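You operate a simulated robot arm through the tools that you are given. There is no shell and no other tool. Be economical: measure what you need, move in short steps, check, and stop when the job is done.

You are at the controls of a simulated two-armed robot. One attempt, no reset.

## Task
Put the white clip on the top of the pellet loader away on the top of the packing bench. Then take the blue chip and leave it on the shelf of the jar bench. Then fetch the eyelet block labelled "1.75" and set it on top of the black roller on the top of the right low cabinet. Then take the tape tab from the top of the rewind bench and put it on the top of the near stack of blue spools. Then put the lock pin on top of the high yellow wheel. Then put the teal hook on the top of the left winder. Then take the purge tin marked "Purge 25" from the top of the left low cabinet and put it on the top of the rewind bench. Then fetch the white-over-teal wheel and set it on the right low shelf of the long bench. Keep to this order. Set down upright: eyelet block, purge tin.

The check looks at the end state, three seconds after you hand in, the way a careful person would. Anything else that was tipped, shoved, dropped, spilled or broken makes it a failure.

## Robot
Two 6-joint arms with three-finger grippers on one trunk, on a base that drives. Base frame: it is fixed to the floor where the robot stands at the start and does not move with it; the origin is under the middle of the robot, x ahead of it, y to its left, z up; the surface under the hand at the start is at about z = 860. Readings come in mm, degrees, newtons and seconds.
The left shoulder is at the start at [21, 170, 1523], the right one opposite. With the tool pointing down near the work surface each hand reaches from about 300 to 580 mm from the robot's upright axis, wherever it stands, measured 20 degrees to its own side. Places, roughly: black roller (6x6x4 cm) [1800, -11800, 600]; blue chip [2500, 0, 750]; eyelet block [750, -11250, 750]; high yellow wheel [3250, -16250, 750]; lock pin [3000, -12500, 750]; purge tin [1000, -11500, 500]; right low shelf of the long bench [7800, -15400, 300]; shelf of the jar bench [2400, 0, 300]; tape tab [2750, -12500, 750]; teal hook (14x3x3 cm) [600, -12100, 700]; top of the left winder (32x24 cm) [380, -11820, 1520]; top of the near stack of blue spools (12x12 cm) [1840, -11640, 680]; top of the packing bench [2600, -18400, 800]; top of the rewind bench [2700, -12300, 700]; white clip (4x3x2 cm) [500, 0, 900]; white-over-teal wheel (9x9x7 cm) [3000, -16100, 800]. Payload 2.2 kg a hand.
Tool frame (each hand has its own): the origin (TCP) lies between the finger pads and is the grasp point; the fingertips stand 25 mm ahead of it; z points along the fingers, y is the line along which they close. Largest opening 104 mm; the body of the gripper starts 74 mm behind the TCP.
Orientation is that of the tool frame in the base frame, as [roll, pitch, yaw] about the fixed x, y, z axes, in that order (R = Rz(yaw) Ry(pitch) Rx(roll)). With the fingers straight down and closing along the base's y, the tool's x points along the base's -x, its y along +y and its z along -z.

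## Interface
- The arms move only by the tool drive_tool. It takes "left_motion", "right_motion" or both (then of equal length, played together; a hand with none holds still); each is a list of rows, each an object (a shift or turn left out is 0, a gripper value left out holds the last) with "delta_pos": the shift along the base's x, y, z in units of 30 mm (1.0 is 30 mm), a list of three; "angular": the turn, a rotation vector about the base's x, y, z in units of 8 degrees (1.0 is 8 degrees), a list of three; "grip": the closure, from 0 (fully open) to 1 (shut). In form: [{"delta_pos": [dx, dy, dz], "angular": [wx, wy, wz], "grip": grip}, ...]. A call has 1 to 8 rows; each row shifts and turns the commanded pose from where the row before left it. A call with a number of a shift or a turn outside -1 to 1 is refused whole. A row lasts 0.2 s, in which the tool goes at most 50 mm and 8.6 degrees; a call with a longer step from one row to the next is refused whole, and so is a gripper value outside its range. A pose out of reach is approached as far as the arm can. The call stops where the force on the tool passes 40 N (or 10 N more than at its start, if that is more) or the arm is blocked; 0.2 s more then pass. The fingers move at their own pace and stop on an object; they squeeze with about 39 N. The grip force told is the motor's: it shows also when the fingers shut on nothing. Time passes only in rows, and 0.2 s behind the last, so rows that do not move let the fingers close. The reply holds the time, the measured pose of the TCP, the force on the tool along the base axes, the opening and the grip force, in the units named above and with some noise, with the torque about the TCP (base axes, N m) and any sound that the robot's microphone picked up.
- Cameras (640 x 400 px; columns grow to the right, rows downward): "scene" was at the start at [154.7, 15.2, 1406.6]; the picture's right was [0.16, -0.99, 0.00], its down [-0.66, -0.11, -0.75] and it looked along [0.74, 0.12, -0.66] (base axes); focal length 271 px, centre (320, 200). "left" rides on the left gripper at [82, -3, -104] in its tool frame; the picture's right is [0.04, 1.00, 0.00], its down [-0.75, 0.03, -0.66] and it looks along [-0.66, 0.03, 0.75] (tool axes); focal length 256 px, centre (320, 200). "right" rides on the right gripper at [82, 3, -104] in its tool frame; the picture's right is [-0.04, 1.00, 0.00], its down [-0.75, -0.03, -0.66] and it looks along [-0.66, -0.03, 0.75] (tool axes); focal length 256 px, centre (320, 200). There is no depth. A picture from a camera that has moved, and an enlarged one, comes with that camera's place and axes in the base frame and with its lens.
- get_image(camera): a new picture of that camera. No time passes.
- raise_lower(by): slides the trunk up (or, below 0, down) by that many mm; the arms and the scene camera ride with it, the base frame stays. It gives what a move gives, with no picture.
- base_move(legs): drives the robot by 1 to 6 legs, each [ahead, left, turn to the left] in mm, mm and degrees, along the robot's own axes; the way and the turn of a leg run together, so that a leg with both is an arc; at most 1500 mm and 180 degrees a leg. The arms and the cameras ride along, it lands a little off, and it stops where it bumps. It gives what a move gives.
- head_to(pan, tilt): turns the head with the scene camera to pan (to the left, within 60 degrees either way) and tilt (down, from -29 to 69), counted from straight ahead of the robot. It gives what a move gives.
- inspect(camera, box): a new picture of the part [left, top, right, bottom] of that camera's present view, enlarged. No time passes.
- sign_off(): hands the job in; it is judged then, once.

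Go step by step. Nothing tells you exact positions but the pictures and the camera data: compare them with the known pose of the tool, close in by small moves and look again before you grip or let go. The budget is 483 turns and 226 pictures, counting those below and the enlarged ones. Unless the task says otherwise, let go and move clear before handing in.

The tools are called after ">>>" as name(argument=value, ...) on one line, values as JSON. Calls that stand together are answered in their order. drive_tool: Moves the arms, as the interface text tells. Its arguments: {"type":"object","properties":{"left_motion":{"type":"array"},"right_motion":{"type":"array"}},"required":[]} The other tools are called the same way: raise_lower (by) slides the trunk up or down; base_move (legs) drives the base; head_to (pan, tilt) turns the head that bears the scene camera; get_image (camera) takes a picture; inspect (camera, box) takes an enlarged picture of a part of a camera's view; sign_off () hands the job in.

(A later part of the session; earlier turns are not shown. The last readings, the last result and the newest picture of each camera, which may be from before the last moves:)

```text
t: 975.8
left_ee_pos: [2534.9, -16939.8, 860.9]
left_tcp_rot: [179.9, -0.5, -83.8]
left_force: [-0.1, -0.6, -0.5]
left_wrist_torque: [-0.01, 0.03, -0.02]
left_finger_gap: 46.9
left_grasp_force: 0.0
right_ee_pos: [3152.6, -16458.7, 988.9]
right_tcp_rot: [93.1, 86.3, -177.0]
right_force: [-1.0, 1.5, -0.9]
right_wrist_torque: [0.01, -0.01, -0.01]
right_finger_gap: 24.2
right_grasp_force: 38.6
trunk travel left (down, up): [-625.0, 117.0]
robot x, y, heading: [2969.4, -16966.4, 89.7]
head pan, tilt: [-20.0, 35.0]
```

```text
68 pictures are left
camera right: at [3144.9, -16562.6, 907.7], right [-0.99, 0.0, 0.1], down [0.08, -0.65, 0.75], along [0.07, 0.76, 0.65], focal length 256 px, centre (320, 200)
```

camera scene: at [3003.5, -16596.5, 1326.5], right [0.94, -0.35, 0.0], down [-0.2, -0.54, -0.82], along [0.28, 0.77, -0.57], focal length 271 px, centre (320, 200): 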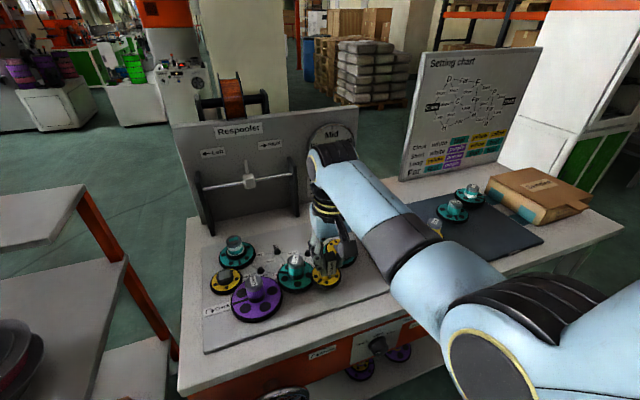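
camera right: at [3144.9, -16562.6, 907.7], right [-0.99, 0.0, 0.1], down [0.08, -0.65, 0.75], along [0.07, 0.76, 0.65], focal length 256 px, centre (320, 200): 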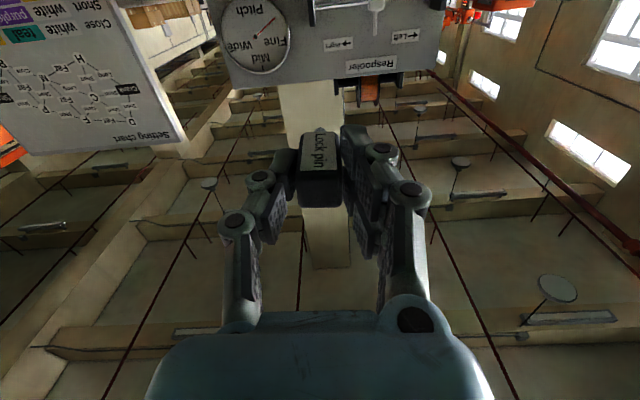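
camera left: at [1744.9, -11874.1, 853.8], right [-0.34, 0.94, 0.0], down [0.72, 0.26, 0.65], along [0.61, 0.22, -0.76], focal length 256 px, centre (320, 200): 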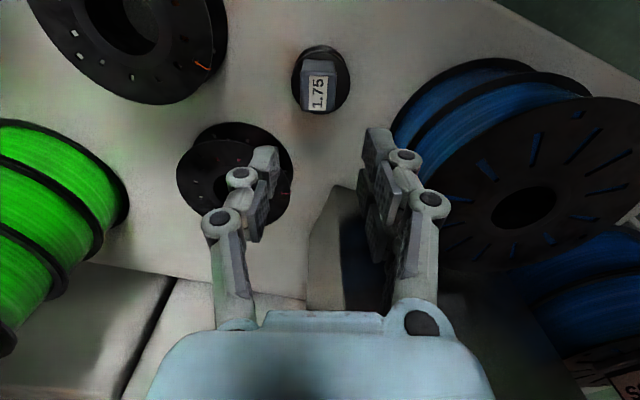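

The tool is horizontal but its camera hangs underneath, where it could meet the bench edge. I'll roll the tool 180° about its own axis so that the camera is on top.

>>> drive_tool(right_motion=[{"angular": [0, 1, 0]}, {"angular": [0, 1, 0]}, {"angular": [0, 1, 0]}, {"angular": [0, 1, 0]}, {"angular": [0, 1, 0]}, {"angular": [0, 1, 0]}, {"angular": [0, 1, 0]}, {"angular": [0, 1, 0]}])

>>> drive_tool(right_motion=[{"angular": [0, 1, 0]}, {"angular": [0, 1, 0]}, {"angular": [0, 1, 0]}, {"angular": [0, 1, 0]}, {"angular": [0, 1, 0]}, {"angular": [0, 1, 0]}, {"angular": [0, 1, 0]}, {"angular": [0, 1, 0]}])

>>> drive_tool(right_motion=[{"angular": [0, 1, 0]}, {"angular": [0, 1, 0]}, {"angular": [0, 1, 0]}, {"angular": [0, 1, 0]}, {"angular": [0, 1, 0]}, {"angular": [0, 1, 0]}, {"angular": [0, 0.5, 0]}, {}])

>>> get_image(camera="right")

```text
t: 977.6
left_ee_pos: [2535.5, -16940.9, 860.9]
left_tcp_rot: [179.7, -0.5, -83.9]
left_force: [0.3, 0.0, 0.6]
left_wrist_torque: [0.02, 0.01, 0.01]
left_finger_gap: 46.7
left_grasp_force: 0.1
right_ee_pos: [3152.4, -16458.6, 989.7]
right_tcp_rot: [90.3, 22.3, -179.8]
right_force: [-0.4, 0.4, 0.0]
right_wrist_torque: [0.01, -0.02, -0.01]
right_finger_gap: 23.7
right_grasp_force: 39.0
trunk travel left (down, up): [-625.0, 117.0]
robot x, y, heading: [2970.9, -16964.2, 89.6]
head pan, tilt: [-20.0, 35.0]
```

```text
t: 979.4
left_ee_pos: [2536.5, -16939.3, 862.2]
left_tcp_rot: [179.9, -0.5, -83.8]
left_force: [-0.9, -0.3, 0.1]
left_wrist_torque: [0.04, -0.02, 0.03]
left_finger_gap: 46.7
left_grasp_force: 0.1
right_ee_pos: [3151.4, -16456.2, 988.9]
right_tcp_rot: [89.9, -41.6, -179.8]
right_force: [0.3, -0.3, 0.2]
right_wrist_torque: [-0.01, 0.0, 0.03]
right_finger_gap: 24.2
right_grasp_force: 39.4
trunk travel left (down, up): [-625.0, 117.0]
robot x, y, heading: [2974.0, -16961.6, 89.5]
head pan, tilt: [-20.0, 35.0]
```

```text
t: 981.2
left_ee_pos: [2536.8, -16939.9, 861.1]
left_tcp_rot: [179.9, -0.7, -83.8]
left_force: [0.4, -0.3, 1.0]
left_wrist_torque: [0.0, -0.01, 0.01]
left_finger_gap: 46.7
left_grasp_force: 0.1
right_ee_pos: [3145.6, -16447.7, 983.6]
right_tcp_rot: [-95.3, -87.4, 3.7]
right_force: [0.1, 0.2, 0.2]
right_wrist_torque: [-0.02, -0.01, 0.01]
right_finger_gap: 23.8
right_grasp_force: 38.4
right hand out of reach, approached as far as the arm can: row 6, 7
trunk travel left (down, up): [-625.0, 117.0]
robot x, y, heading: [2970.2, -16965.5, 89.5]
head pan, tilt: [-20.0, 35.0]
```

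```text
67 pictures are left
camera right: at [3152.3, -16551.2, 1063.9], right [1.0, -0.03, -0.09], down [-0.09, -0.66, -0.75], along [-0.03, 0.75, -0.66], focal length 256 px, centre (320, 200)
```

right: 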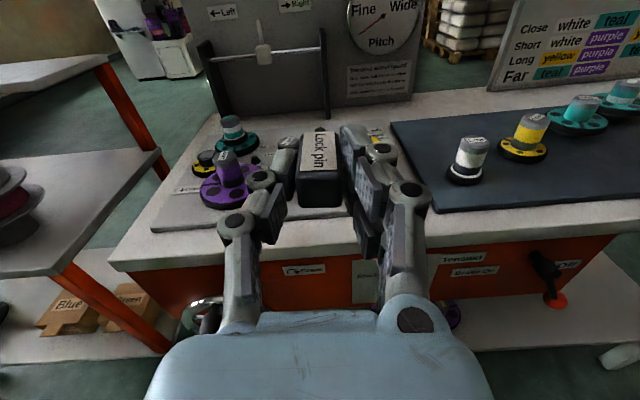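

The camera is on top now and the view is upright. I'll take out the small roll, drive the base forward 150 mm, and check the alignment with the High knob.

>>> drive_tool(right_motion=[{"delta_pos": [0.3, 0, 0], "angular": [0, -0.6, 0]}, {}])

>>> base_move(legs=[[150, 0, 0.4]])

>>> drive_tool(right_motion=[{"delta_pos": [0, 0, -0.8]}, {"delta_pos": [0, 0, -0.8]}, {}])

>>> get_image(camera="right")

```text
t: 981.8
left_ee_pos: [2536.2, -16939.9, 860.4]
left_tcp_rot: [-180.0, -0.6, -83.8]
left_force: [0.6, -0.1, 0.6]
left_wrist_torque: [-0.03, -0.01, 0.02]
left_finger_gap: 46.6
left_grasp_force: 0.1
right_ee_pos: [3149.9, -16442.7, 984.5]
right_tcp_rot: [80.8, -88.6, -171.6]
right_force: [0.1, -0.1, -0.4]
right_wrist_torque: [-0.01, 0.02, -0.01]
right_finger_gap: 23.8
right_grasp_force: 39.1
right hand out of reach, approached as far as the arm can: row 1
trunk travel left (down, up): [-625.0, 117.0]
robot x, y, heading: [2973.3, -16965.8, 89.4]
head pan, tilt: [-20.0, 35.0]
```

```text
t: 983.1
left_ee_pos: [2535.1, -16791.6, 860.9]
left_tcp_rot: [179.9, -0.7, -83.3]
left_force: [-0.7, 0.8, -0.3]
left_wrist_torque: [-0.03, 0.0, 0.03]
left_finger_gap: 46.8
left_grasp_force: 0.1
right_ee_pos: [3148.4, -16290.7, 982.4]
right_tcp_rot: [87.4, -88.5, -177.9]
right_force: [0.3, 0.0, -0.3]
right_wrist_torque: [0.0, -0.02, 0.03]
right_finger_gap: 23.8
right_grasp_force: 38.6
trunk travel left (down, up): [-625.0, 117.0]
robot x, y, heading: [2971.1, -16813.1, 90.1]
head pan, tilt: [-20.0, 35.0]
```

```text
t: 983.9
left_ee_pos: [2535.6, -16793.9, 861.0]
left_tcp_rot: [179.9, -0.7, -83.4]
left_force: [-0.2, -0.1, 0.5]
left_wrist_torque: [0.03, 0.03, -0.02]
left_finger_gap: 46.6
left_grasp_force: 0.0
right_ee_pos: [3148.5, -16293.8, 936.5]
right_tcp_rot: [83.6, -88.5, -173.8]
right_force: [-0.2, 0.3, 0.0]
right_wrist_torque: [-0.01, 0.0, -0.02]
right_finger_gap: 24.1
right_grasp_force: 38.9
trunk travel left (down, up): [-625.0, 117.0]
robot x, y, heading: [2972.9, -16813.7, 89.8]
head pan, tilt: [-20.0, 35.0]
```

```text
66 pictures are left
camera right: at [3149.2, -16396.8, 1016.0], right [1.0, -0.01, -0.01], down [-0.01, -0.65, -0.76], along [-0.01, 0.76, -0.65], focal length 256 px, centre (320, 200)
```

right: 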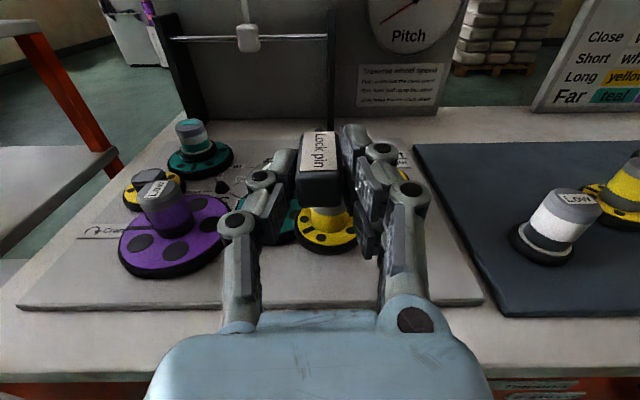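

The High wheel is straight ahead under the pin, at about (3154, −16216). Moving in above the cap with the handle centred over it.

>>> drive_tool(right_motion=[{"delta_pos": [0.2, 0, -0.5]}, {"delta_pos": [0, 0.6, -0.4]}, {"delta_pos": [0, 0.7, 0]}, {"delta_pos": [0, 0.55, 0]}, {}])

>>> inspect(camera="scene", box=[240, 160, 420, 290])

```text
t: 985.1
left_ee_pos: [2535.5, -16792.0, 860.3]
left_tcp_rot: [179.9, -0.6, -83.4]
left_force: [0.8, 0.9, 0.1]
left_wrist_torque: [0.0, -0.03, 0.0]
left_finger_gap: 46.8
left_grasp_force: 0.1
right_ee_pos: [3155.0, -16235.9, 906.6]
right_tcp_rot: [84.1, -88.4, -174.5]
right_force: [-0.2, -0.2, -0.8]
right_wrist_torque: [-0.01, 0.03, 0.01]
right_finger_gap: 23.9
right_grasp_force: 38.9
trunk travel left (down, up): [-625.0, 117.0]
robot x, y, heading: [2972.8, -16813.6, 90.2]
head pan, tilt: [-20.0, 35.0]
```

```text
3.08 times, centred on (330, 225) of scene
camera zoom: at [3002.6, -16659.6, 1326.1], right [0.94, -0.34, 0.0], down [-0.2, -0.54, -0.82], along [0.28, 0.77, -0.57], focal length 834 px, centre (289, 123)
```

zoom: 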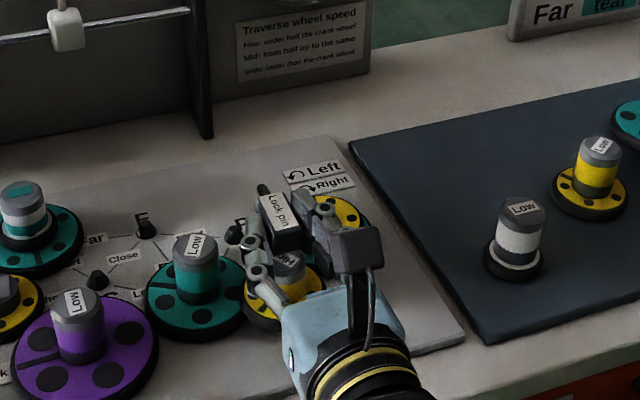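

The pin's handle hangs right over the cap. Lowering to contact.

>>> drive_tool(right_motion=[{"delta_pos": [0, 0, -0.25]}, {"delta_pos": [0, 0, -0.2]}, {}])

>>> drive_tool(right_motion=[{"delta_pos": [0, 0, -0.12]}, {}])

>>> drive_tool(right_motion=[{"delta_pos": [0, 0, -0.12]}, {}])

```text
t: 985.9
left_ee_pos: [2535.9, -16793.0, 859.5]
left_tcp_rot: [179.9, -0.6, -83.3]
left_force: [-0.5, 0.4, -1.1]
left_wrist_torque: [-0.03, 0.02, -0.01]
left_finger_gap: 47.0
left_grasp_force: 0.0
right_ee_pos: [3153.5, -16234.5, 896.2]
right_tcp_rot: [76.6, -88.4, -167.0]
right_force: [0.6, 0.7, 7.3]
right_wrist_torque: [0.13, -0.11, 0.0]
right_finger_gap: 24.0
right_grasp_force: 38.6
trunk travel left (down, up): [-625.0, 117.0]
robot x, y, heading: [2972.9, -16816.6, 90.0]
head pan, tilt: [-20.0, 35.0]
```

```text
t: 986.5
left_ee_pos: [2535.5, -16795.3, 861.2]
left_tcp_rot: [179.9, -0.5, -83.4]
left_force: [-0.5, -0.5, -0.6]
left_wrist_torque: [-0.05, 0.0, 0.01]
left_finger_gap: 46.9
left_grasp_force: 0.1
right_ee_pos: [3152.0, -16234.5, 896.5]
right_tcp_rot: [65.0, -88.2, -155.3]
right_force: [2.7, -1.5, 24.9]
right_wrist_torque: [0.34, -0.45, -0.04]
right_finger_gap: 24.2
right_grasp_force: 39.3
trunk travel left (down, up): [-625.0, 117.0]
robot x, y, heading: [2971.4, -16811.3, 90.1]
head pan, tilt: [-20.0, 35.0]
```

```text
t: 987.1
left_ee_pos: [2535.3, -16792.8, 860.0]
left_tcp_rot: [179.8, -0.5, -83.5]
left_force: [0.0, 0.9, 1.0]
left_wrist_torque: [-0.01, -0.01, -0.02]
left_finger_gap: 46.8
left_grasp_force: 0.0
right_ee_pos: [3153.3, -16232.0, 896.2]
right_tcp_rot: [45.2, -87.8, -135.6]
right_force: [0.0, -4.2, 15.6]
right_wrist_torque: [-0.13, -0.25, -0.04]
right_finger_gap: 24.1
right_grasp_force: 39.3
trunk travel left (down, up): [-625.0, 117.0]
robot x, y, heading: [2971.7, -16817.8, 90.2]
head pan, tilt: [-20.0, 35.0]
stopped in row 2 (right hand): the force on the tool passed its limit at 41 N (the readings are from after the stop); the commanded pose is now the measured one
```

In contact, resting on the cap. Easing a touch, opening, and withdrawing straight back south.

>>> drive_tool(right_motion=[{"delta_pos": [0, 0, 0.05]}, {"grip": 0.72}, {"grip": 0.6}, {}])

>>> inspect(camera="scene", box=[260, 170, 380, 270])

```text
t: 988.1
left_ee_pos: [2534.5, -16793.5, 860.9]
left_tcp_rot: [179.8, -0.6, -83.6]
left_force: [0.1, -0.2, 1.1]
left_wrist_torque: [0.05, -0.01, -0.02]
left_finger_gap: 46.8
left_grasp_force: 0.1
right_ee_pos: [3152.4, -16232.9, 896.9]
right_tcp_rot: [52.2, -88.0, -142.5]
right_force: [0.6, 2.2, 16.0]
right_wrist_torque: [0.24, -0.39, -0.01]
right_finger_gap: 42.2
right_grasp_force: 0.2
trunk travel left (down, up): [-625.0, 117.0]
robot x, y, heading: [2972.6, -16811.5, 90.2]
head pan, tilt: [-20.0, 35.0]
```

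```text
4.00 times, centred on (320, 220) of scene
camera zoom: at [3002.1, -16660.6, 1326.3], right [0.94, -0.34, 0.0], down [-0.2, -0.54, -0.82], along [0.28, 0.77, -0.57], focal length 1084 px, centre (320, 120)
```

zoom: 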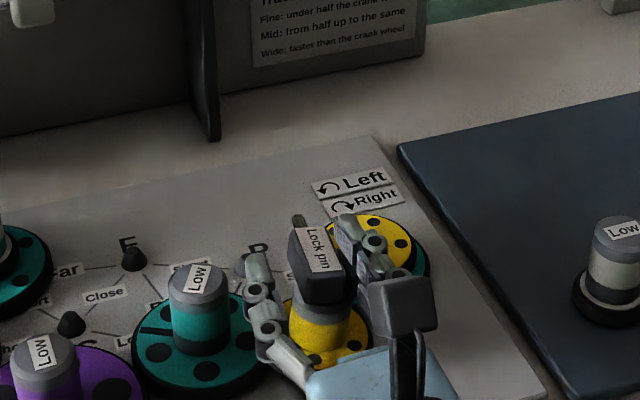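

The pin rests on the cap. The hand still feels a slight upward push, so I'll rise a few millimetres before withdrawing straight south.

>>> drive_tool(right_motion=[{"delta_pos": [0, 0, 0.2]}, {"delta_pos": [0, -0.4, 0]}, {"delta_pos": [0, -0.7, 0]}, {"delta_pos": [0, -0.8, 0]}, {"delta_pos": [0, -0.8, 0.2]}])

>>> inspect(camera="scene", box=[260, 170, 380, 270])

```text
t: 989.3
left_ee_pos: [2535.1, -16794.1, 860.6]
left_tcp_rot: [179.8, -0.5, -83.3]
left_force: [0.2, -0.1, 0.0]
left_wrist_torque: [0.01, 0.02, 0.02]
left_finger_gap: 46.3
left_grasp_force: 0.1
right_ee_pos: [3154.7, -16314.7, 905.8]
right_tcp_rot: [55.4, -88.1, -145.8]
right_force: [-0.2, 0.1, 0.2]
right_wrist_torque: [-0.02, 0.01, 0.0]
right_finger_gap: 41.8
right_grasp_force: 0.0
trunk travel left (down, up): [-625.0, 117.0]
robot x, y, heading: [2968.6, -16811.0, 89.8]
head pan, tilt: [-20.0, 35.0]
```

```text
4.00 times, centred on (320, 220) of scene
camera zoom: at [3002.6, -16660.3, 1326.2], right [0.94, -0.34, 0.0], down [-0.2, -0.54, -0.82], along [0.28, 0.77, -0.57], focal length 1084 px, centre (320, 120)
```

zoom: 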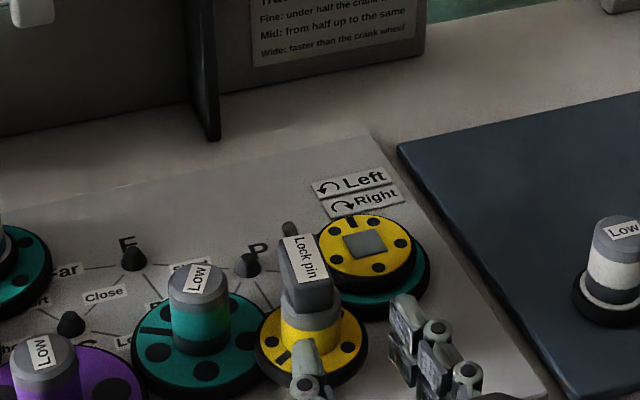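

The lock pin lies balanced on the High wheel's cap. Next is the teal hook, which goes to z ≈ 1520. I'll back off and test how high the hand can go with a horizontal tool.

>>> base_move(legs=[[-330, 0, 0]])

>>> raise_lower(by=115)

>>> drive_tool(right_motion=[{"delta_pos": [0, 0, 1]}, {"delta_pos": [0, 0, 1]}, {"delta_pos": [0, 0, 1]}, {"delta_pos": [0, 0, 1]}, {"delta_pos": [0, 0, 1]}, {"delta_pos": [0, 0, 1]}, {"delta_pos": [0, 0, 1]}, {"delta_pos": [0, 0, 1]}])

>>> drive_tool(right_motion=[{"delta_pos": [0, 0, 1]}, {"delta_pos": [0, 0, 1]}, {"delta_pos": [0, 0, 1]}, {"delta_pos": [0, 0, 1]}, {"delta_pos": [0, 0, 1]}, {"delta_pos": [0, 0, 1]}, {"delta_pos": [0, 0, 1]}, {"delta_pos": [0, 0, 1]}])

```text
t: 991.5
left_ee_pos: [2536.9, -17124.5, 861.5]
left_tcp_rot: [179.8, -0.6, -83.4]
left_force: [-0.4, -1.1, -0.5]
left_wrist_torque: [0.01, 0.0, -0.04]
left_finger_gap: 46.5
left_grasp_force: 0.1
right_ee_pos: [3152.6, -16645.1, 904.8]
right_tcp_rot: [54.6, -88.0, -144.8]
right_force: [0.2, -0.6, -0.6]
right_wrist_torque: [0.04, -0.03, 0.01]
right_finger_gap: 41.6
right_grasp_force: 0.1
trunk travel left (down, up): [-625.0, 117.0]
robot x, y, heading: [2972.3, -17147.4, 89.7]
head pan, tilt: [-20.0, 35.0]
```

```text
t: 992.9
left_ee_pos: [2537.5, -17124.0, 975.6]
left_tcp_rot: [179.9, -0.5, -83.4]
left_force: [0.0, 0.6, 0.5]
left_wrist_torque: [0.01, 0.02, 0.0]
left_finger_gap: 46.8
left_grasp_force: 0.0
right_ee_pos: [3153.0, -16643.4, 1019.4]
right_tcp_rot: [56.4, -88.2, -146.6]
right_force: [-0.2, 0.6, -0.4]
right_wrist_torque: [0.02, 0.02, 0.0]
right_finger_gap: 41.5
right_grasp_force: 0.2
trunk travel left (down, up): [-740.0, 2.0]
robot x, y, heading: [2968.0, -17145.1, 90.1]
head pan, tilt: [-20.0, 35.0]
```

```text
t: 994.7
left_ee_pos: [2535.5, -17124.1, 976.0]
left_tcp_rot: [179.8, -0.6, -83.3]
left_force: [0.7, 0.2, 0.4]
left_wrist_torque: [0.0, 0.01, -0.01]
left_finger_gap: 47.0
left_grasp_force: 0.1
right_ee_pos: [3167.0, -16623.4, 1242.7]
right_tcp_rot: [63.7, -87.5, -153.8]
right_force: [0.3, 0.3, -0.3]
right_wrist_torque: [0.01, 0.01, 0.02]
right_finger_gap: 41.7
right_grasp_force: 0.1
right hand out of reach, approached as far as the arm can: row 3, 4, 5, 6
trunk travel left (down, up): [-740.0, 2.0]
robot x, y, heading: [2970.4, -17138.7, 89.9]
head pan, tilt: [-20.0, 35.0]
```

```text
t: 996.0
left_ee_pos: [2535.4, -17123.6, 975.5]
left_tcp_rot: [179.7, -0.6, -83.3]
left_force: [-0.3, -0.5, 0.0]
left_wrist_torque: [0.02, -0.02, 0.02]
left_finger_gap: 46.5
left_grasp_force: 0.0
right_ee_pos: [3185.6, -16623.5, 1391.5]
right_tcp_rot: [89.8, -79.9, 179.9]
right_force: [0.7, -0.7, 0.4]
right_wrist_torque: [-0.02, 0.01, -0.01]
right_finger_gap: 41.6
right_grasp_force: 0.1
trunk travel left (down, up): [-740.0, 2.0]
robot x, y, heading: [2972.1, -17142.7, 90.1]
head pan, tilt: [-20.0, 35.0]
stopped in row 6 (right hand): the arm was blocked; the commanded pose is now the measured one
```

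It climbs to about 1390 at this short reach. I'll test further out, where the elbow has more freedom.

>>> drive_tool(right_motion=[{"delta_pos": [0, 1, -0.3]}, {"delta_pos": [0, 1, 0]}, {"delta_pos": [0, 1, 0]}, {"delta_pos": [0, 1, 0]}, {"delta_pos": [0, 1, 0.5]}, {"delta_pos": [0, 0.5, 1]}, {"delta_pos": [0, 0.2, 1]}, {"delta_pos": [0, 0, 1]}])

>>> drive_tool(right_motion=[{"delta_pos": [0, 0, 1]}, {"delta_pos": [0, 0, 1]}, {"delta_pos": [0, 0, 1]}, {"delta_pos": [0, 0, 1]}, {}])

```text
t: 997.9
left_ee_pos: [2536.7, -17121.5, 975.3]
left_tcp_rot: [179.8, -0.6, -83.3]
left_force: [0.1, 0.6, 1.5]
left_wrist_torque: [-0.01, -0.04, -0.02]
left_finger_gap: 46.6
left_grasp_force: 0.1
right_ee_pos: [3187.2, -16451.6, 1487.4]
right_tcp_rot: [89.9, -79.9, 179.9]
right_force: [0.7, -0.2, 0.3]
right_wrist_torque: [0.0, -0.02, 0.0]
right_finger_gap: 41.8
right_grasp_force: 0.0
trunk travel left (down, up): [-740.0, 2.0]
robot x, y, heading: [2972.4, -17144.5, 90.1]
head pan, tilt: [-20.0, 35.0]
```

```text
t: 999.0
left_ee_pos: [2536.4, -17123.3, 975.1]
left_tcp_rot: [179.9, -0.6, -83.3]
left_force: [0.4, -0.4, 0.3]
left_wrist_torque: [0.0, 0.02, 0.01]
left_finger_gap: 46.9
left_grasp_force: 0.0
right_ee_pos: [3185.0, -16452.8, 1608.3]
right_tcp_rot: [89.8, -79.8, -180.0]
right_force: [0.2, 0.4, -0.9]
right_wrist_torque: [-0.01, 0.02, 0.02]
right_finger_gap: 41.6
right_grasp_force: 0.1
trunk travel left (down, up): [-740.0, 2.0]
robot x, y, heading: [2969.4, -17143.7, 89.9]
head pan, tilt: [-20.0, 35.0]
```

It reaches 1608 further out, so the top of the winder is attainable with a horizontal tool. I'll lower the hand and drive back north to the left winder's front shelf.

>>> drive_tool(right_motion=[{"delta_pos": [0, -0.3, -1]}, {"delta_pos": [0, -0.3, -1]}, {"delta_pos": [0, -0.5, -1]}, {"delta_pos": [0, -0.5, -1]}, {"delta_pos": [0, -0.5, -1]}, {"delta_pos": [0, -0.5, -1]}, {"delta_pos": [0, -0.5, -1]}, {"delta_pos": [0, -0.5, -1]}])

>>> base_move(legs=[[0, 1000, 0], [0, 950, 0], [1400, 0, 0], [1400, 0, 0]])

>>> base_move(legs=[[0, 0, 0], [1250, 0, 0]])

>>> head_to(pan=10, tilt=30)

>>> get_image(camera="scene")

```text
t: 1000.9
left_ee_pos: [2535.7, -17124.2, 975.4]
left_tcp_rot: [179.9, -0.5, -83.2]
left_force: [-0.2, 1.0, 0.0]
left_wrist_torque: [-0.02, -0.01, 0.02]
left_finger_gap: 46.7
left_grasp_force: 0.1
right_ee_pos: [3185.5, -16561.1, 1365.6]
right_tcp_rot: [89.1, -79.8, -179.5]
right_force: [0.5, -0.4, 0.9]
right_wrist_torque: [-0.02, 0.01, 0.0]
right_finger_gap: 41.6
right_grasp_force: 0.2
trunk travel left (down, up): [-740.0, 2.0]
robot x, y, heading: [2970.4, -17141.1, 90.3]
head pan, tilt: [-20.0, 35.0]
```

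```text
t: 1023.8
left_ee_pos: [560.5, -14346.9, 976.3]
left_tcp_rot: [179.8, -0.6, -79.3]
left_force: [0.0, 0.0, -0.4]
left_wrist_torque: [-0.03, -0.03, 0.01]
left_finger_gap: 46.9
left_grasp_force: 0.1
right_ee_pos: [1167.2, -13739.9, 1365.2]
right_tcp_rot: [89.8, -79.9, -175.9]
right_force: [-0.1, -0.5, 0.4]
right_wrist_torque: [0.0, 0.02, 0.03]
right_finger_gap: 41.6
right_grasp_force: 0.1
trunk travel left (down, up): [-740.0, 2.0]
robot x, y, heading: [995.8, -14338.4, 94.2]
head pan, tilt: [-20.0, 35.0]
```

```text
t: 1030.4
left_ee_pos: [471.9, -13094.4, 975.8]
left_tcp_rot: [179.8, -0.6, -79.6]
left_force: [0.2, -0.1, -1.1]
left_wrist_torque: [0.02, -0.02, 0.0]
left_finger_gap: 46.8
left_grasp_force: 0.1
right_ee_pos: [1083.4, -12489.5, 1365.0]
right_tcp_rot: [89.8, -79.9, -176.2]
right_force: [1.3, 0.4, -0.2]
right_wrist_torque: [0.03, 0.04, -0.02]
right_finger_gap: 41.5
right_grasp_force: 0.1
trunk travel left (down, up): [-740.0, 2.0]
robot x, y, heading: [905.9, -13086.9, 93.7]
head pan, tilt: [-20.0, 35.0]
```

```text
t: 1031.3
left_ee_pos: [471.8, -13094.4, 975.9]
left_tcp_rot: [179.7, -0.6, -79.7]
left_force: [-0.3, -0.6, -0.4]
left_wrist_torque: [0.02, 0.0, 0.02]
left_finger_gap: 46.6
left_grasp_force: 0.0
right_ee_pos: [1083.8, -12490.6, 1364.3]
right_tcp_rot: [89.7, -79.9, -176.3]
right_force: [-0.4, 0.1, 0.0]
right_wrist_torque: [-0.02, 0.03, 0.01]
right_finger_gap: 41.9
right_grasp_force: 0.1
trunk travel left (down, up): [-740.0, 2.0]
robot x, y, heading: [908.6, -13084.7, 93.7]
head pan, tilt: [10.0, 30.0]
```

```text
62 pictures are left
camera scene: at [883.0, -12927.4, 1449.1], right [0.97, 0.24, 0.0], down [0.12, -0.49, -0.87], along [-0.21, 0.84, -0.5], focal length 271 px, centre (320, 200)
```

scene: 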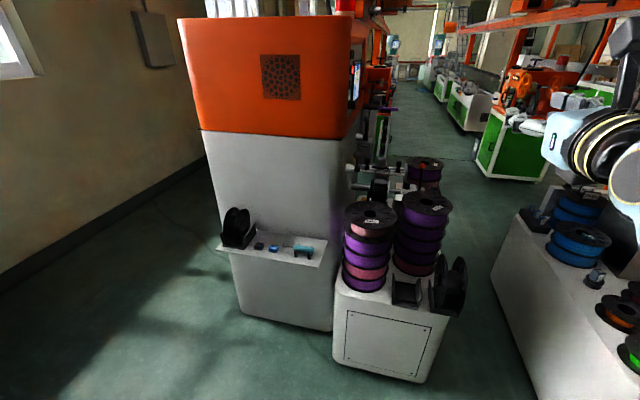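

I can see the eyelet block still standing on its roller. Now the front shelf of the left winder, enlarged.

>>> inspect(camera="scene", box=[210, 200, 340, 280])

```text
4.92 times, centred on (275, 240) of scene
camera zoom: at [883.0, -12927.4, 1449.1], right [0.97, 0.24, 0.0], down [0.12, -0.49, -0.87], along [-0.21, 0.84, -0.5], focal length 1335 px, centre (542, 3)
```

zoom: 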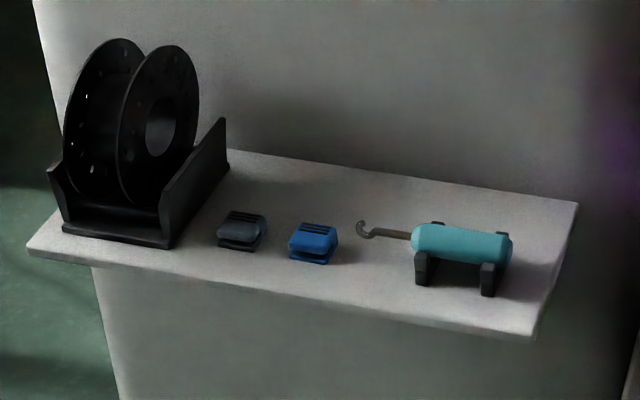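

The hook's teal handle rests in a small cradle, its thin metal hook pointing west and its free end east. I'll take it by the east end with the tool pointing west, so that it can later be laid flat. First I lower the hand and turn the tool to point west.

>>> raise_lower(by=-280)

>>> drive_tool(right_motion=[{"angular": [0, 0, 1]}, {"angular": [0, 0, 1]}, {"angular": [0, 0, 1]}, {"angular": [0, 0, 1]}, {"angular": [0, 0, 1]}, {"angular": [0, 0, 1]}, {"angular": [0, 0, 1]}, {"angular": [0, 0, 1]}])

>>> drive_tool(right_motion=[{"angular": [0, 0, 1]}, {"angular": [0, 0, 1]}, {"angular": [0, 0, 1]}, {}])

>>> get_image(camera="right")

```text
t: 1034.2
left_ee_pos: [471.6, -13093.6, 695.8]
left_tcp_rot: [179.8, -0.6, -79.5]
left_force: [0.9, 0.0, 0.5]
left_wrist_torque: [-0.02, 0.0, 0.03]
left_finger_gap: 46.8
left_grasp_force: 0.0
right_ee_pos: [1083.4, -12490.3, 1083.8]
right_tcp_rot: [89.7, -79.9, -176.3]
right_force: [0.3, 0.6, 0.2]
right_wrist_torque: [-0.02, 0.0, 0.0]
right_finger_gap: 41.8
right_grasp_force: 0.0
trunk travel left (down, up): [-460.0, 282.0]
robot x, y, heading: [906.4, -13085.4, 93.8]
head pan, tilt: [10.0, 30.0]
```

```text
t: 1036.0
left_ee_pos: [471.8, -13096.0, 694.9]
left_tcp_rot: [179.9, -0.7, -79.5]
left_force: [-0.3, 0.6, 0.7]
left_wrist_torque: [-0.02, 0.0, -0.02]
left_finger_gap: 46.6
left_grasp_force: 0.0
right_ee_pos: [1083.3, -12489.3, 1083.0]
right_tcp_rot: [89.7, -80.0, -112.1]
right_force: [-0.4, 0.7, 0.4]
right_wrist_torque: [0.0, -0.03, 0.02]
right_finger_gap: 41.4
right_grasp_force: 0.1
trunk travel left (down, up): [-460.0, 282.0]
robot x, y, heading: [909.3, -13085.5, 93.8]
head pan, tilt: [10.0, 30.0]
```

```text
t: 1037.0
left_ee_pos: [471.9, -13093.6, 695.9]
left_tcp_rot: [179.9, -0.6, -79.6]
left_force: [0.3, -0.1, 0.3]
left_wrist_torque: [0.03, 0.0, 0.01]
left_finger_gap: 46.7
left_grasp_force: 0.1
right_ee_pos: [1082.8, -12490.8, 1083.0]
right_tcp_rot: [89.6, -79.8, -87.9]
right_force: [0.3, -0.1, -0.4]
right_wrist_torque: [-0.01, 0.0, 0.04]
right_finger_gap: 41.8
right_grasp_force: 0.0
trunk travel left (down, up): [-460.0, 282.0]
robot x, y, heading: [905.1, -13086.7, 94.0]
head pan, tilt: [10.0, 30.0]
```

```text
60 pictures are left
camera right: at [1188.4, -12499.3, 1163.6], right [-0.03, 0.99, 0.14], down [0.65, 0.12, -0.75], along [-0.76, 0.07, -0.65], focal length 256 px, centre (320, 200)
```

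right: 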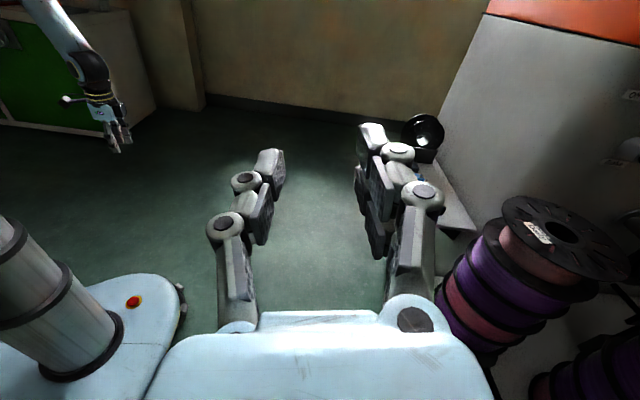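

The tool points west. I'll take out its small roll, then bring the base up so the hand stands off to the east of the hook's handle.

>>> drive_tool(right_motion=[{"angular": [-0.6, 0, 0]}, {"angular": [-0.6, 0, 0]}, {}])

>>> base_move(legs=[[395, 101, -4]])

>>> drive_tool(right_motion=[{"delta_pos": [-0.9, -0.35, 0]}, {"delta_pos": [-0.9, -0.35, 0]}, {"delta_pos": [-0.9, -0.35, 0]}, {"delta_pos": [-0.9, -0.35, 0]}, {"delta_pos": [-0.8, -0.2, -0.5]}, {"delta_pos": [-0.5, 0, -0.9]}, {"delta_pos": [0, 0, -1]}, {"delta_pos": [0, 0, -1]}])

>>> get_image(camera="right")

```text
t: 1037.8
left_ee_pos: [472.5, -13095.4, 695.6]
left_tcp_rot: [179.8, -0.6, -79.6]
left_force: [1.0, 0.7, -0.4]
left_wrist_torque: [-0.02, 0.0, -0.02]
left_finger_gap: 47.0
left_grasp_force: 0.0
right_ee_pos: [1083.5, -12492.0, 1084.0]
right_tcp_rot: [54.7, -89.5, -53.2]
right_force: [-0.5, 0.8, -0.4]
right_wrist_torque: [-0.01, 0.01, 0.01]
right_finger_gap: 41.7
right_grasp_force: 0.0
trunk travel left (down, up): [-460.0, 282.0]
robot x, y, heading: [908.0, -13092.5, 93.6]
head pan, tilt: [10.0, 30.0]
```

```text
t: 1040.3
left_ee_pos: [356.9, -12661.9, 696.3]
left_tcp_rot: [179.8, -0.7, -83.8]
left_force: [0.4, -1.0, -0.7]
left_wrist_torque: [0.0, -0.02, -0.02]
left_finger_gap: 46.6
left_grasp_force: 0.0
right_ee_pos: [1010.7, -12105.3, 1084.0]
right_tcp_rot: [56.0, -89.5, -58.9]
right_force: [-0.2, 0.2, -0.3]
right_wrist_torque: [0.02, 0.01, -0.01]
right_finger_gap: 41.8
right_grasp_force: 0.0
trunk travel left (down, up): [-460.0, 282.0]
robot x, y, heading: [790.7, -12684.0, 89.7]
head pan, tilt: [10.0, 30.0]
```

```text
t: 1042.1
left_ee_pos: [357.0, -12662.2, 694.9]
left_tcp_rot: [179.8, -0.7, -83.9]
left_force: [-0.4, 0.2, 0.2]
left_wrist_torque: [-0.01, 0.0, -0.03]
left_finger_gap: 46.6
left_grasp_force: 0.0
right_ee_pos: [862.7, -12156.3, 983.4]
right_tcp_rot: [59.8, -89.4, -62.7]
right_force: [-0.6, 0.0, -0.1]
right_wrist_torque: [0.02, 0.0, 0.03]
right_finger_gap: 41.5
right_grasp_force: 0.0
trunk travel left (down, up): [-460.0, 282.0]
robot x, y, heading: [794.1, -12684.8, 89.6]
head pan, tilt: [10.0, 30.0]
```

```text
59 pictures are left
camera right: at [968.8, -12159.6, 1062.8], right [0.05, 1.0, -0.03], down [0.65, -0.05, -0.76], along [-0.76, 0.02, -0.65], focal length 256 px, centre (320, 200)
```

right: 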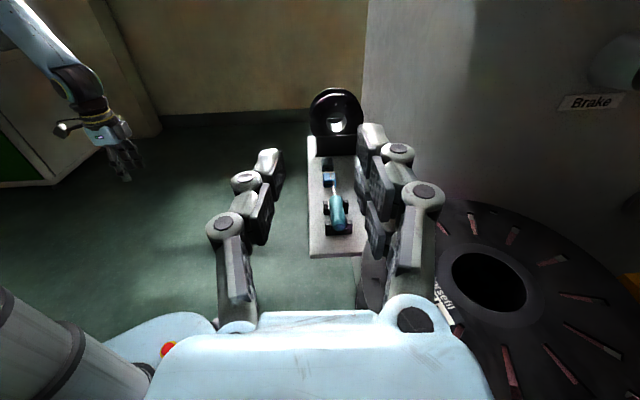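

The view is clear: handle at about (650, −12120), but a purple stack (top z ≈ 880) stands close by, so the tool must come in slanting down from above. I'll test in free air whether a 45° downward tilt can still reach the winder-top height.

>>> raise_lower(by=280)

>>> drive_tool(right_motion=[{"delta_pos": [0, -0.3, 0.3], "angular": [0, -0.9, 0]}, {"delta_pos": [0, -0.3, 0.3], "angular": [0, -0.9, 0]}, {"delta_pos": [0, -0.3, 0.3], "angular": [0, -0.9, 0]}, {"delta_pos": [0, 0, 0.5], "angular": [0, -0.9, 0]}, {"delta_pos": [0, 0, 0.5], "angular": [0, -0.9, 0]}, {"delta_pos": [0, 0, 0.9], "angular": [0, -0.9, 0]}, {"delta_pos": [0, 0, 1]}, {"delta_pos": [0, 0, 1]}])

>>> drive_tool(right_motion=[{"delta_pos": [0, 0, 1]}, {"delta_pos": [0, 0, 1]}, {"delta_pos": [0, 0, 1]}, {"delta_pos": [0, 0, 1]}, {"delta_pos": [0, 0, 1]}, {"delta_pos": [0, 0, 1]}, {}])

```text
t: 1044.9
left_ee_pos: [357.1, -12662.6, 975.3]
left_tcp_rot: [179.8, -0.6, -83.8]
left_force: [0.4, 0.5, -0.4]
left_wrist_torque: [0.01, -0.02, 0.0]
left_finger_gap: 46.7
left_grasp_force: 0.1
right_ee_pos: [864.4, -12154.2, 1261.8]
right_tcp_rot: [57.2, -89.5, -60.0]
right_force: [0.7, 0.2, -0.5]
right_wrist_torque: [0.02, -0.01, 0.04]
right_finger_gap: 41.6
right_grasp_force: 0.2
trunk travel left (down, up): [-740.0, 2.0]
robot x, y, heading: [790.8, -12685.1, 89.5]
head pan, tilt: [10.0, 30.0]
```

```text
t: 1046.7
left_ee_pos: [356.3, -12663.8, 975.3]
left_tcp_rot: [179.9, -0.6, -83.9]
left_force: [0.3, -0.1, 0.8]
left_wrist_torque: [-0.01, -0.01, -0.02]
left_finger_gap: 46.7
left_grasp_force: 0.0
right_ee_pos: [864.8, -12144.1, 1374.1]
right_tcp_rot: [176.5, -47.5, -179.4]
right_force: [-0.7, -0.5, 0.4]
right_wrist_torque: [-0.02, 0.0, -0.01]
right_finger_gap: 41.8
right_grasp_force: 0.0
right hand out of reach, approached as far as the arm can: row 6, 7, 8
trunk travel left (down, up): [-740.0, 2.0]
robot x, y, heading: [790.5, -12690.3, 89.5]
head pan, tilt: [10.0, 30.0]
```

```text
t: 1048.3
left_ee_pos: [357.1, -12662.3, 975.5]
left_tcp_rot: [179.8, -0.6, -84.0]
left_force: [0.7, -0.5, 0.0]
left_wrist_torque: [-0.03, 0.02, 0.02]
left_finger_gap: 46.7
left_grasp_force: 0.1
right_ee_pos: [851.2, -12077.4, 1521.7]
right_tcp_rot: [176.7, -47.2, -179.3]
right_force: [-0.2, -1.6, 1.1]
right_wrist_torque: [0.02, 0.0, 0.0]
right_finger_gap: 41.8
right_grasp_force: 0.1
right hand out of reach, approached as far as the arm can: row 1, 2, 3, 4, 5, 6
trunk travel left (down, up): [-740.0, 2.0]
robot x, y, heading: [792.9, -12686.0, 89.6]
head pan, tilt: [10.0, 30.0]
```

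It reaches about 1520 there and more further out, so this slant will work for placing. Now I'll pull the hand back south, lower the trunk, shift the base left and come down toward the hook.

>>> drive_tool(right_motion=[{"delta_pos": [0, -0.8, -0.9]}, {"delta_pos": [0, -0.8, -0.9]}, {"delta_pos": [0, -0.8, -0.9]}, {"delta_pos": [0, -0.8, -0.9]}, {"delta_pos": [0, -0.5, -0.9], "angular": [0, -0.3, 0]}, {"delta_pos": [0, -0.3, -0.9], "angular": [0, -0.3, 0]}, {"delta_pos": [0, 0, -0.9]}, {"delta_pos": [0, 0, -0.9]}])

>>> raise_lower(by=-250)

>>> base_move(legs=[[0, 150, 0]])

>>> get_image(camera="right")

```text
t: 1050.1
left_ee_pos: [357.4, -12662.6, 975.3]
left_tcp_rot: [179.7, -0.6, -83.9]
left_force: [-0.6, 0.0, 0.5]
left_wrist_torque: [-0.01, 0.0, -0.01]
left_finger_gap: 47.0
left_grasp_force: 0.1
right_ee_pos: [836.5, -12146.0, 1280.3]
right_tcp_rot: [176.8, -42.3, -179.4]
right_force: [-0.3, 0.0, -0.5]
right_wrist_torque: [-0.02, 0.01, -0.02]
right_finger_gap: 41.8
right_grasp_force: 0.1
right hand out of reach, approached as far as the arm can: row 1, 2, 3, 4, 5
trunk travel left (down, up): [-740.0, 2.0]
robot x, y, heading: [794.1, -12689.2, 89.3]
head pan, tilt: [10.0, 30.0]
```

```text
t: 1052.7
left_ee_pos: [357.6, -12663.8, 726.1]
left_tcp_rot: [179.6, -0.5, -83.8]
left_force: [-0.8, 0.2, -0.4]
left_wrist_torque: [0.01, 0.01, -0.01]
left_finger_gap: 46.7
left_grasp_force: 0.1
right_ee_pos: [837.6, -12147.4, 1032.5]
right_tcp_rot: [176.8, -42.4, -179.4]
right_force: [0.5, -0.3, 0.0]
right_wrist_torque: [0.01, 0.01, -0.01]
right_finger_gap: 41.6
right_grasp_force: 0.1
trunk travel left (down, up): [-490.0, 252.0]
robot x, y, heading: [796.1, -12683.8, 89.6]
head pan, tilt: [10.0, 30.0]
```

```text
t: 1054.1
left_ee_pos: [201.6, -12661.9, 725.2]
left_tcp_rot: [179.9, -0.6, -83.8]
left_force: [-0.6, -0.9, -0.9]
left_wrist_torque: [0.03, -0.02, -0.02]
left_finger_gap: 47.0
left_grasp_force: 0.1
right_ee_pos: [681.7, -12143.7, 1030.4]
right_tcp_rot: [176.8, -42.2, -179.3]
right_force: [-0.3, 0.4, -0.1]
right_wrist_torque: [-0.02, -0.03, 0.0]
right_finger_gap: 41.7
right_grasp_force: 0.1
trunk travel left (down, up): [-490.0, 252.0]
robot x, y, heading: [632.5, -12690.1, 89.6]
head pan, tilt: [10.0, 30.0]
```

```text
58 pictures are left
camera right: at [692.0, -12147.7, 1161.5], right [0.05, 1.0, 0.01], down [1.0, -0.05, -0.02], along [-0.02, 0.02, -1.0], focal length 256 px, centre (320, 200)
```

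right: 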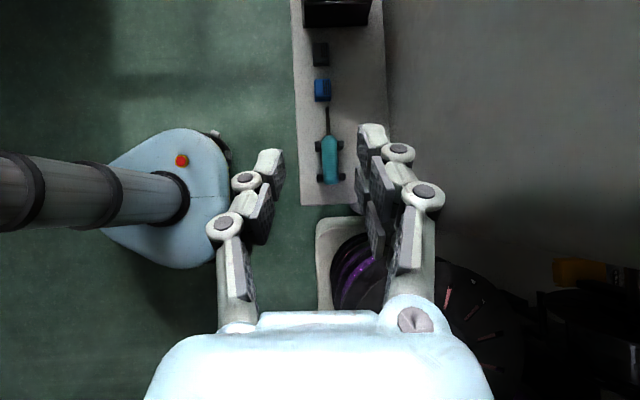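

A perfect top view: the handle's middle is at (621, −12119) between cradle posts at x ≈ 596 and 649. I'll come down to a standoff and then slide in along the tool axis.

>>> drive_tool(right_motion=[{"delta_pos": [0.2, 0.2, -0.9]}, {"delta_pos": [0.2, 0.2, -0.9]}, {"delta_pos": [0.2, 0.2, -0.9]}, {"delta_pos": [0.2, 0.2, -0.9]}, {"delta_pos": [0.2, 0, -0.9]}, {"delta_pos": [0, 0, -0.9]}, {"delta_pos": [0, 0, -0.9]}, {}])

>>> get_image(camera="right")

```text
t: 1055.9
left_ee_pos: [202.7, -12662.3, 725.8]
left_tcp_rot: [180.0, -0.5, -83.7]
left_force: [0.2, 0.1, 0.9]
left_wrist_torque: [0.02, 0.01, 0.03]
left_finger_gap: 47.0
left_grasp_force: 0.2
right_ee_pos: [713.8, -12119.5, 847.3]
right_tcp_rot: [176.3, -42.3, -179.0]
right_force: [1.5, 2.0, 16.9]
right_wrist_torque: [0.13, -1.58, 0.13]
right_finger_gap: 41.3
right_grasp_force: 0.0
trunk travel left (down, up): [-490.0, 252.0]
robot x, y, heading: [640.5, -12681.9, 89.6]
head pan, tilt: [10.0, 30.0]
```

```text
57 pictures are left
camera right: at [724.7, -12123.2, 976.9], right [0.05, 1.0, 0.02], down [1.0, -0.05, -0.02], along [-0.02, 0.02, -1.0], focal length 256 px, centre (320, 200)
```

right: 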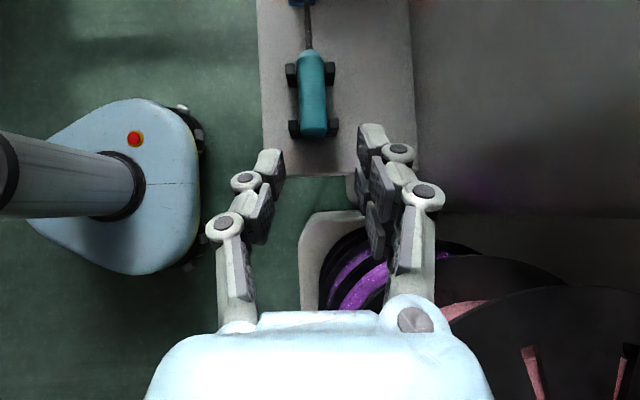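

The gripper body is touching the purple stack's edge, so a slanted grasp won't clear it. I'll lift away, and instead grasp the handle from straight above, shifting the base left for that.

>>> drive_tool(right_motion=[{"delta_pos": [0, 0, 0.6]}, {"delta_pos": [0, -0.2, 0.9]}, {"delta_pos": [0, -0.3, 0.9]}, {"delta_pos": [0, -0.3, 0.9]}, {"delta_pos": [0, 0, 0.9]}])

>>> base_move(legs=[[0, 215, 0]])

>>> drive_tool(right_motion=[{"delta_pos": [0.5, 0, 0], "angular": [0, -0.75, 0]}, {"delta_pos": [0.5, 0, 0], "angular": [0, -0.75, 0]}, {"delta_pos": [0.5, 0, 0], "angular": [0, -0.75, 0]}, {"delta_pos": [0.5, 0, 0], "angular": [0, -0.75, 0]}, {"delta_pos": [0.5, 0, 0], "angular": [0, -0.75, 0]}, {"delta_pos": [0.5, 0, 0], "angular": [0, -0.75, 0]}, {"angular": [0, -0.75, 0]}, {}])

>>> get_image(camera="right")

```text
t: 1057.1
left_ee_pos: [202.2, -12662.8, 726.7]
left_tcp_rot: [179.8, -0.7, -83.8]
left_force: [-0.8, -0.5, 0.1]
left_wrist_torque: [-0.02, -0.04, 0.02]
left_finger_gap: 46.8
left_grasp_force: 0.0
right_ee_pos: [713.1, -12142.2, 969.1]
right_tcp_rot: [176.9, -42.3, -179.4]
right_force: [0.3, 0.2, 0.2]
right_wrist_torque: [0.0, 0.01, -0.04]
right_finger_gap: 41.5
right_grasp_force: 0.0
trunk travel left (down, up): [-490.0, 252.0]
robot x, y, heading: [636.5, -12683.9, 89.8]
head pan, tilt: [10.0, 30.0]
```

```text
t: 1058.8
left_ee_pos: [-12.6, -12665.6, 724.6]
left_tcp_rot: [179.9, -0.7, -83.5]
left_force: [-0.3, 0.4, -0.2]
left_wrist_torque: [-0.03, 0.01, -0.02]
left_finger_gap: 46.6
left_grasp_force: 0.1
right_ee_pos: [493.3, -12141.4, 969.0]
right_tcp_rot: [176.8, -42.2, -179.0]
right_force: [-1.2, -0.8, -0.4]
right_wrist_torque: [-0.01, -0.02, -0.02]
right_finger_gap: 41.5
right_grasp_force: 0.0
trunk travel left (down, up): [-490.0, 252.0]
robot x, y, heading: [422.0, -12684.7, 90.0]
head pan, tilt: [10.0, 30.0]
```

```text
t: 1060.6
left_ee_pos: [-12.0, -12664.0, 725.9]
left_tcp_rot: [179.9, -0.6, -83.4]
left_force: [-0.2, 0.8, -0.7]
left_wrist_torque: [-0.02, 0.02, 0.04]
left_finger_gap: 46.8
left_grasp_force: 0.0
right_ee_pos: [580.8, -12129.7, 953.1]
right_tcp_rot: [177.5, -0.2, -179.2]
right_force: [1.3, -0.5, 0.4]
right_wrist_torque: [0.03, 0.0, 0.0]
right_finger_gap: 41.6
right_grasp_force: 0.2
right hand out of reach, approached as far as the arm can: row 4, 5, 6
trunk travel left (down, up): [-490.0, 252.0]
robot x, y, heading: [422.2, -12687.1, 90.1]
head pan, tilt: [10.0, 30.0]
```

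```text
56 pictures are left
camera right: at [501.3, -12131.9, 1056.9], right [0.03, 1.0, 0.04], down [0.76, -0.05, 0.65], along [0.65, 0.02, -0.76], focal length 256 px, centre (320, 200)
```

right: 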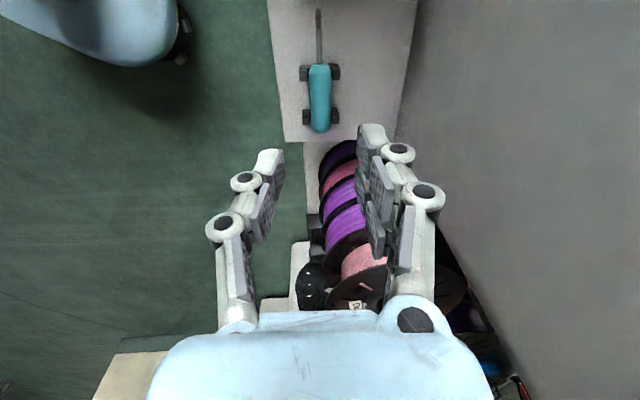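

Now straight above, the handle's middle reads about (615, −12119). Descending between the cradle posts.

>>> drive_tool(right_motion=[{"delta_pos": [0.4, 0.15, -0.9]}, {"delta_pos": [0.4, 0.15, -0.9]}, {"delta_pos": [0.3, 0, -0.9]}, {"delta_pos": [0, 0, -0.9]}, {"delta_pos": [0, 0, -0.9]}, {}])

>>> get_image(camera="right")

```text
t: 1062.0
left_ee_pos: [-12.9, -12664.6, 725.5]
left_tcp_rot: [179.8, -0.6, -83.4]
left_force: [-0.2, 0.4, -0.5]
left_wrist_torque: [-0.01, 0.0, 0.02]
left_finger_gap: 46.7
left_grasp_force: 0.1
right_ee_pos: [613.0, -12120.7, 818.5]
right_tcp_rot: [177.5, -0.3, -179.2]
right_force: [0.0, -0.5, 0.2]
right_wrist_torque: [0.0, -0.02, -0.02]
right_finger_gap: 41.6
right_grasp_force: 0.0
trunk travel left (down, up): [-490.0, 252.0]
robot x, y, heading: [425.0, -12684.1, 90.3]
head pan, tilt: [10.0, 30.0]
```

```text
55 pictures are left
camera right: at [533.2, -12123.0, 921.2], right [0.03, 1.0, 0.04], down [0.76, -0.05, 0.65], along [0.65, 0.02, -0.76], focal length 256 px, centre (320, 200)
```

right: 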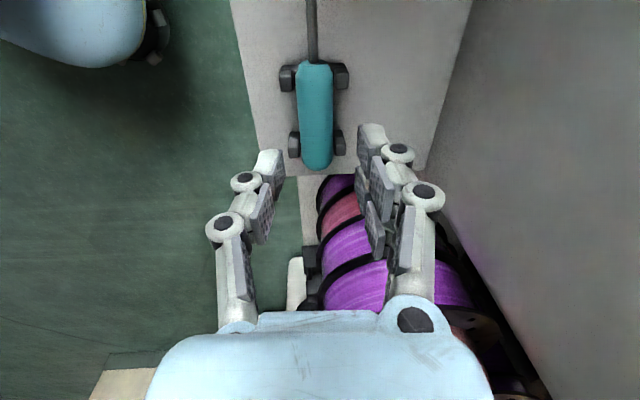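

Aligned between the posts. Going down the last stretch carefully.

>>> drive_tool(right_motion=[{"delta_pos": [-0.1, 0.02, -0.8]}, {"delta_pos": [0, 0, -0.8]}, {"delta_pos": [0, 0, -0.6]}, {}])

>>> get_image(camera="right")

```text
t: 1063.0
left_ee_pos: [-11.7, -12664.9, 725.6]
left_tcp_rot: [179.7, -0.6, -83.4]
left_force: [0.1, 0.1, 0.0]
left_wrist_torque: [0.04, -0.01, 0.05]
left_finger_gap: 46.9
left_grasp_force: 0.1
right_ee_pos: [611.7, -12116.8, 752.3]
right_tcp_rot: [177.5, -0.2, -179.2]
right_force: [0.3, 1.6, 0.6]
right_wrist_torque: [0.08, 0.02, -0.07]
right_finger_gap: 43.3
right_grasp_force: 1.2
trunk travel left (down, up): [-490.0, 252.0]
robot x, y, heading: [423.2, -12687.3, 89.7]
head pan, tilt: [10.0, 30.0]
```

```text
54 pictures are left
camera right: at [531.3, -12120.3, 855.9], right [0.03, 1.0, 0.04], down [0.76, -0.05, 0.65], along [0.65, 0.02, -0.76], focal length 256 px, centre (320, 200)
```

right: 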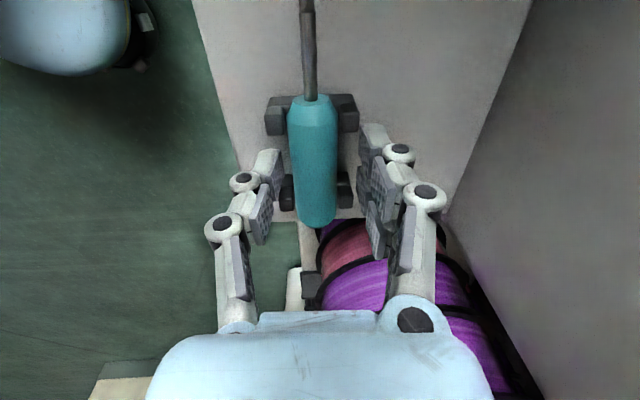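

The handle is at fingertip level and 4 mm to one side. Shifting, lowering 12 mm, and closing.

>>> drive_tool(right_motion=[{"delta_pos": [0, -0.15, 0.03], "grip": 0.55}, {"delta_pos": [0, 0, -0.2]}, {"delta_pos": [0, 0, -0.2]}, {}, {"grip": 1}, {"grip": 1}, {"grip": 1}])

>>> get_image(camera="right")

```text
t: 1064.3
left_ee_pos: [-12.0, -12662.4, 724.1]
left_tcp_rot: [179.9, -0.9, -83.3]
left_force: [-0.2, -0.1, 0.2]
left_wrist_torque: [-0.01, 0.0, -0.01]
left_finger_gap: 46.7
left_grasp_force: 0.1
right_ee_pos: [612.2, -12114.5, 742.3]
right_tcp_rot: [176.6, -0.3, -179.2]
right_force: [-1.9, 21.4, -23.4]
right_wrist_torque: [0.22, -0.35, -1.12]
right_finger_gap: 35.4
right_grasp_force: 39.3
trunk travel left (down, up): [-490.0, 252.0]
robot x, y, heading: [422.2, -12683.8, 90.2]
head pan, tilt: [10.0, 30.0]
stopped in row 6 (right hand): the force on the tool passed its limit at 45 N (the readings are from after the stop); the commanded pose is now the measured one
```

```text
53 pictures are left
camera right: at [531.7, -12117.7, 845.5], right [0.03, 1.0, 0.06], down [0.76, -0.06, 0.65], along [0.65, 0.03, -0.76], focal length 256 px, centre (320, 200)
```

right: 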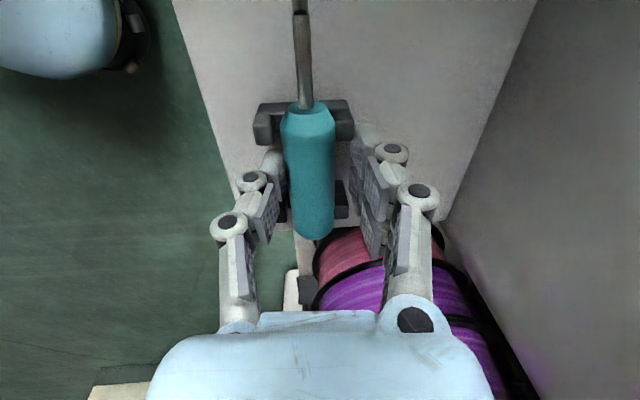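

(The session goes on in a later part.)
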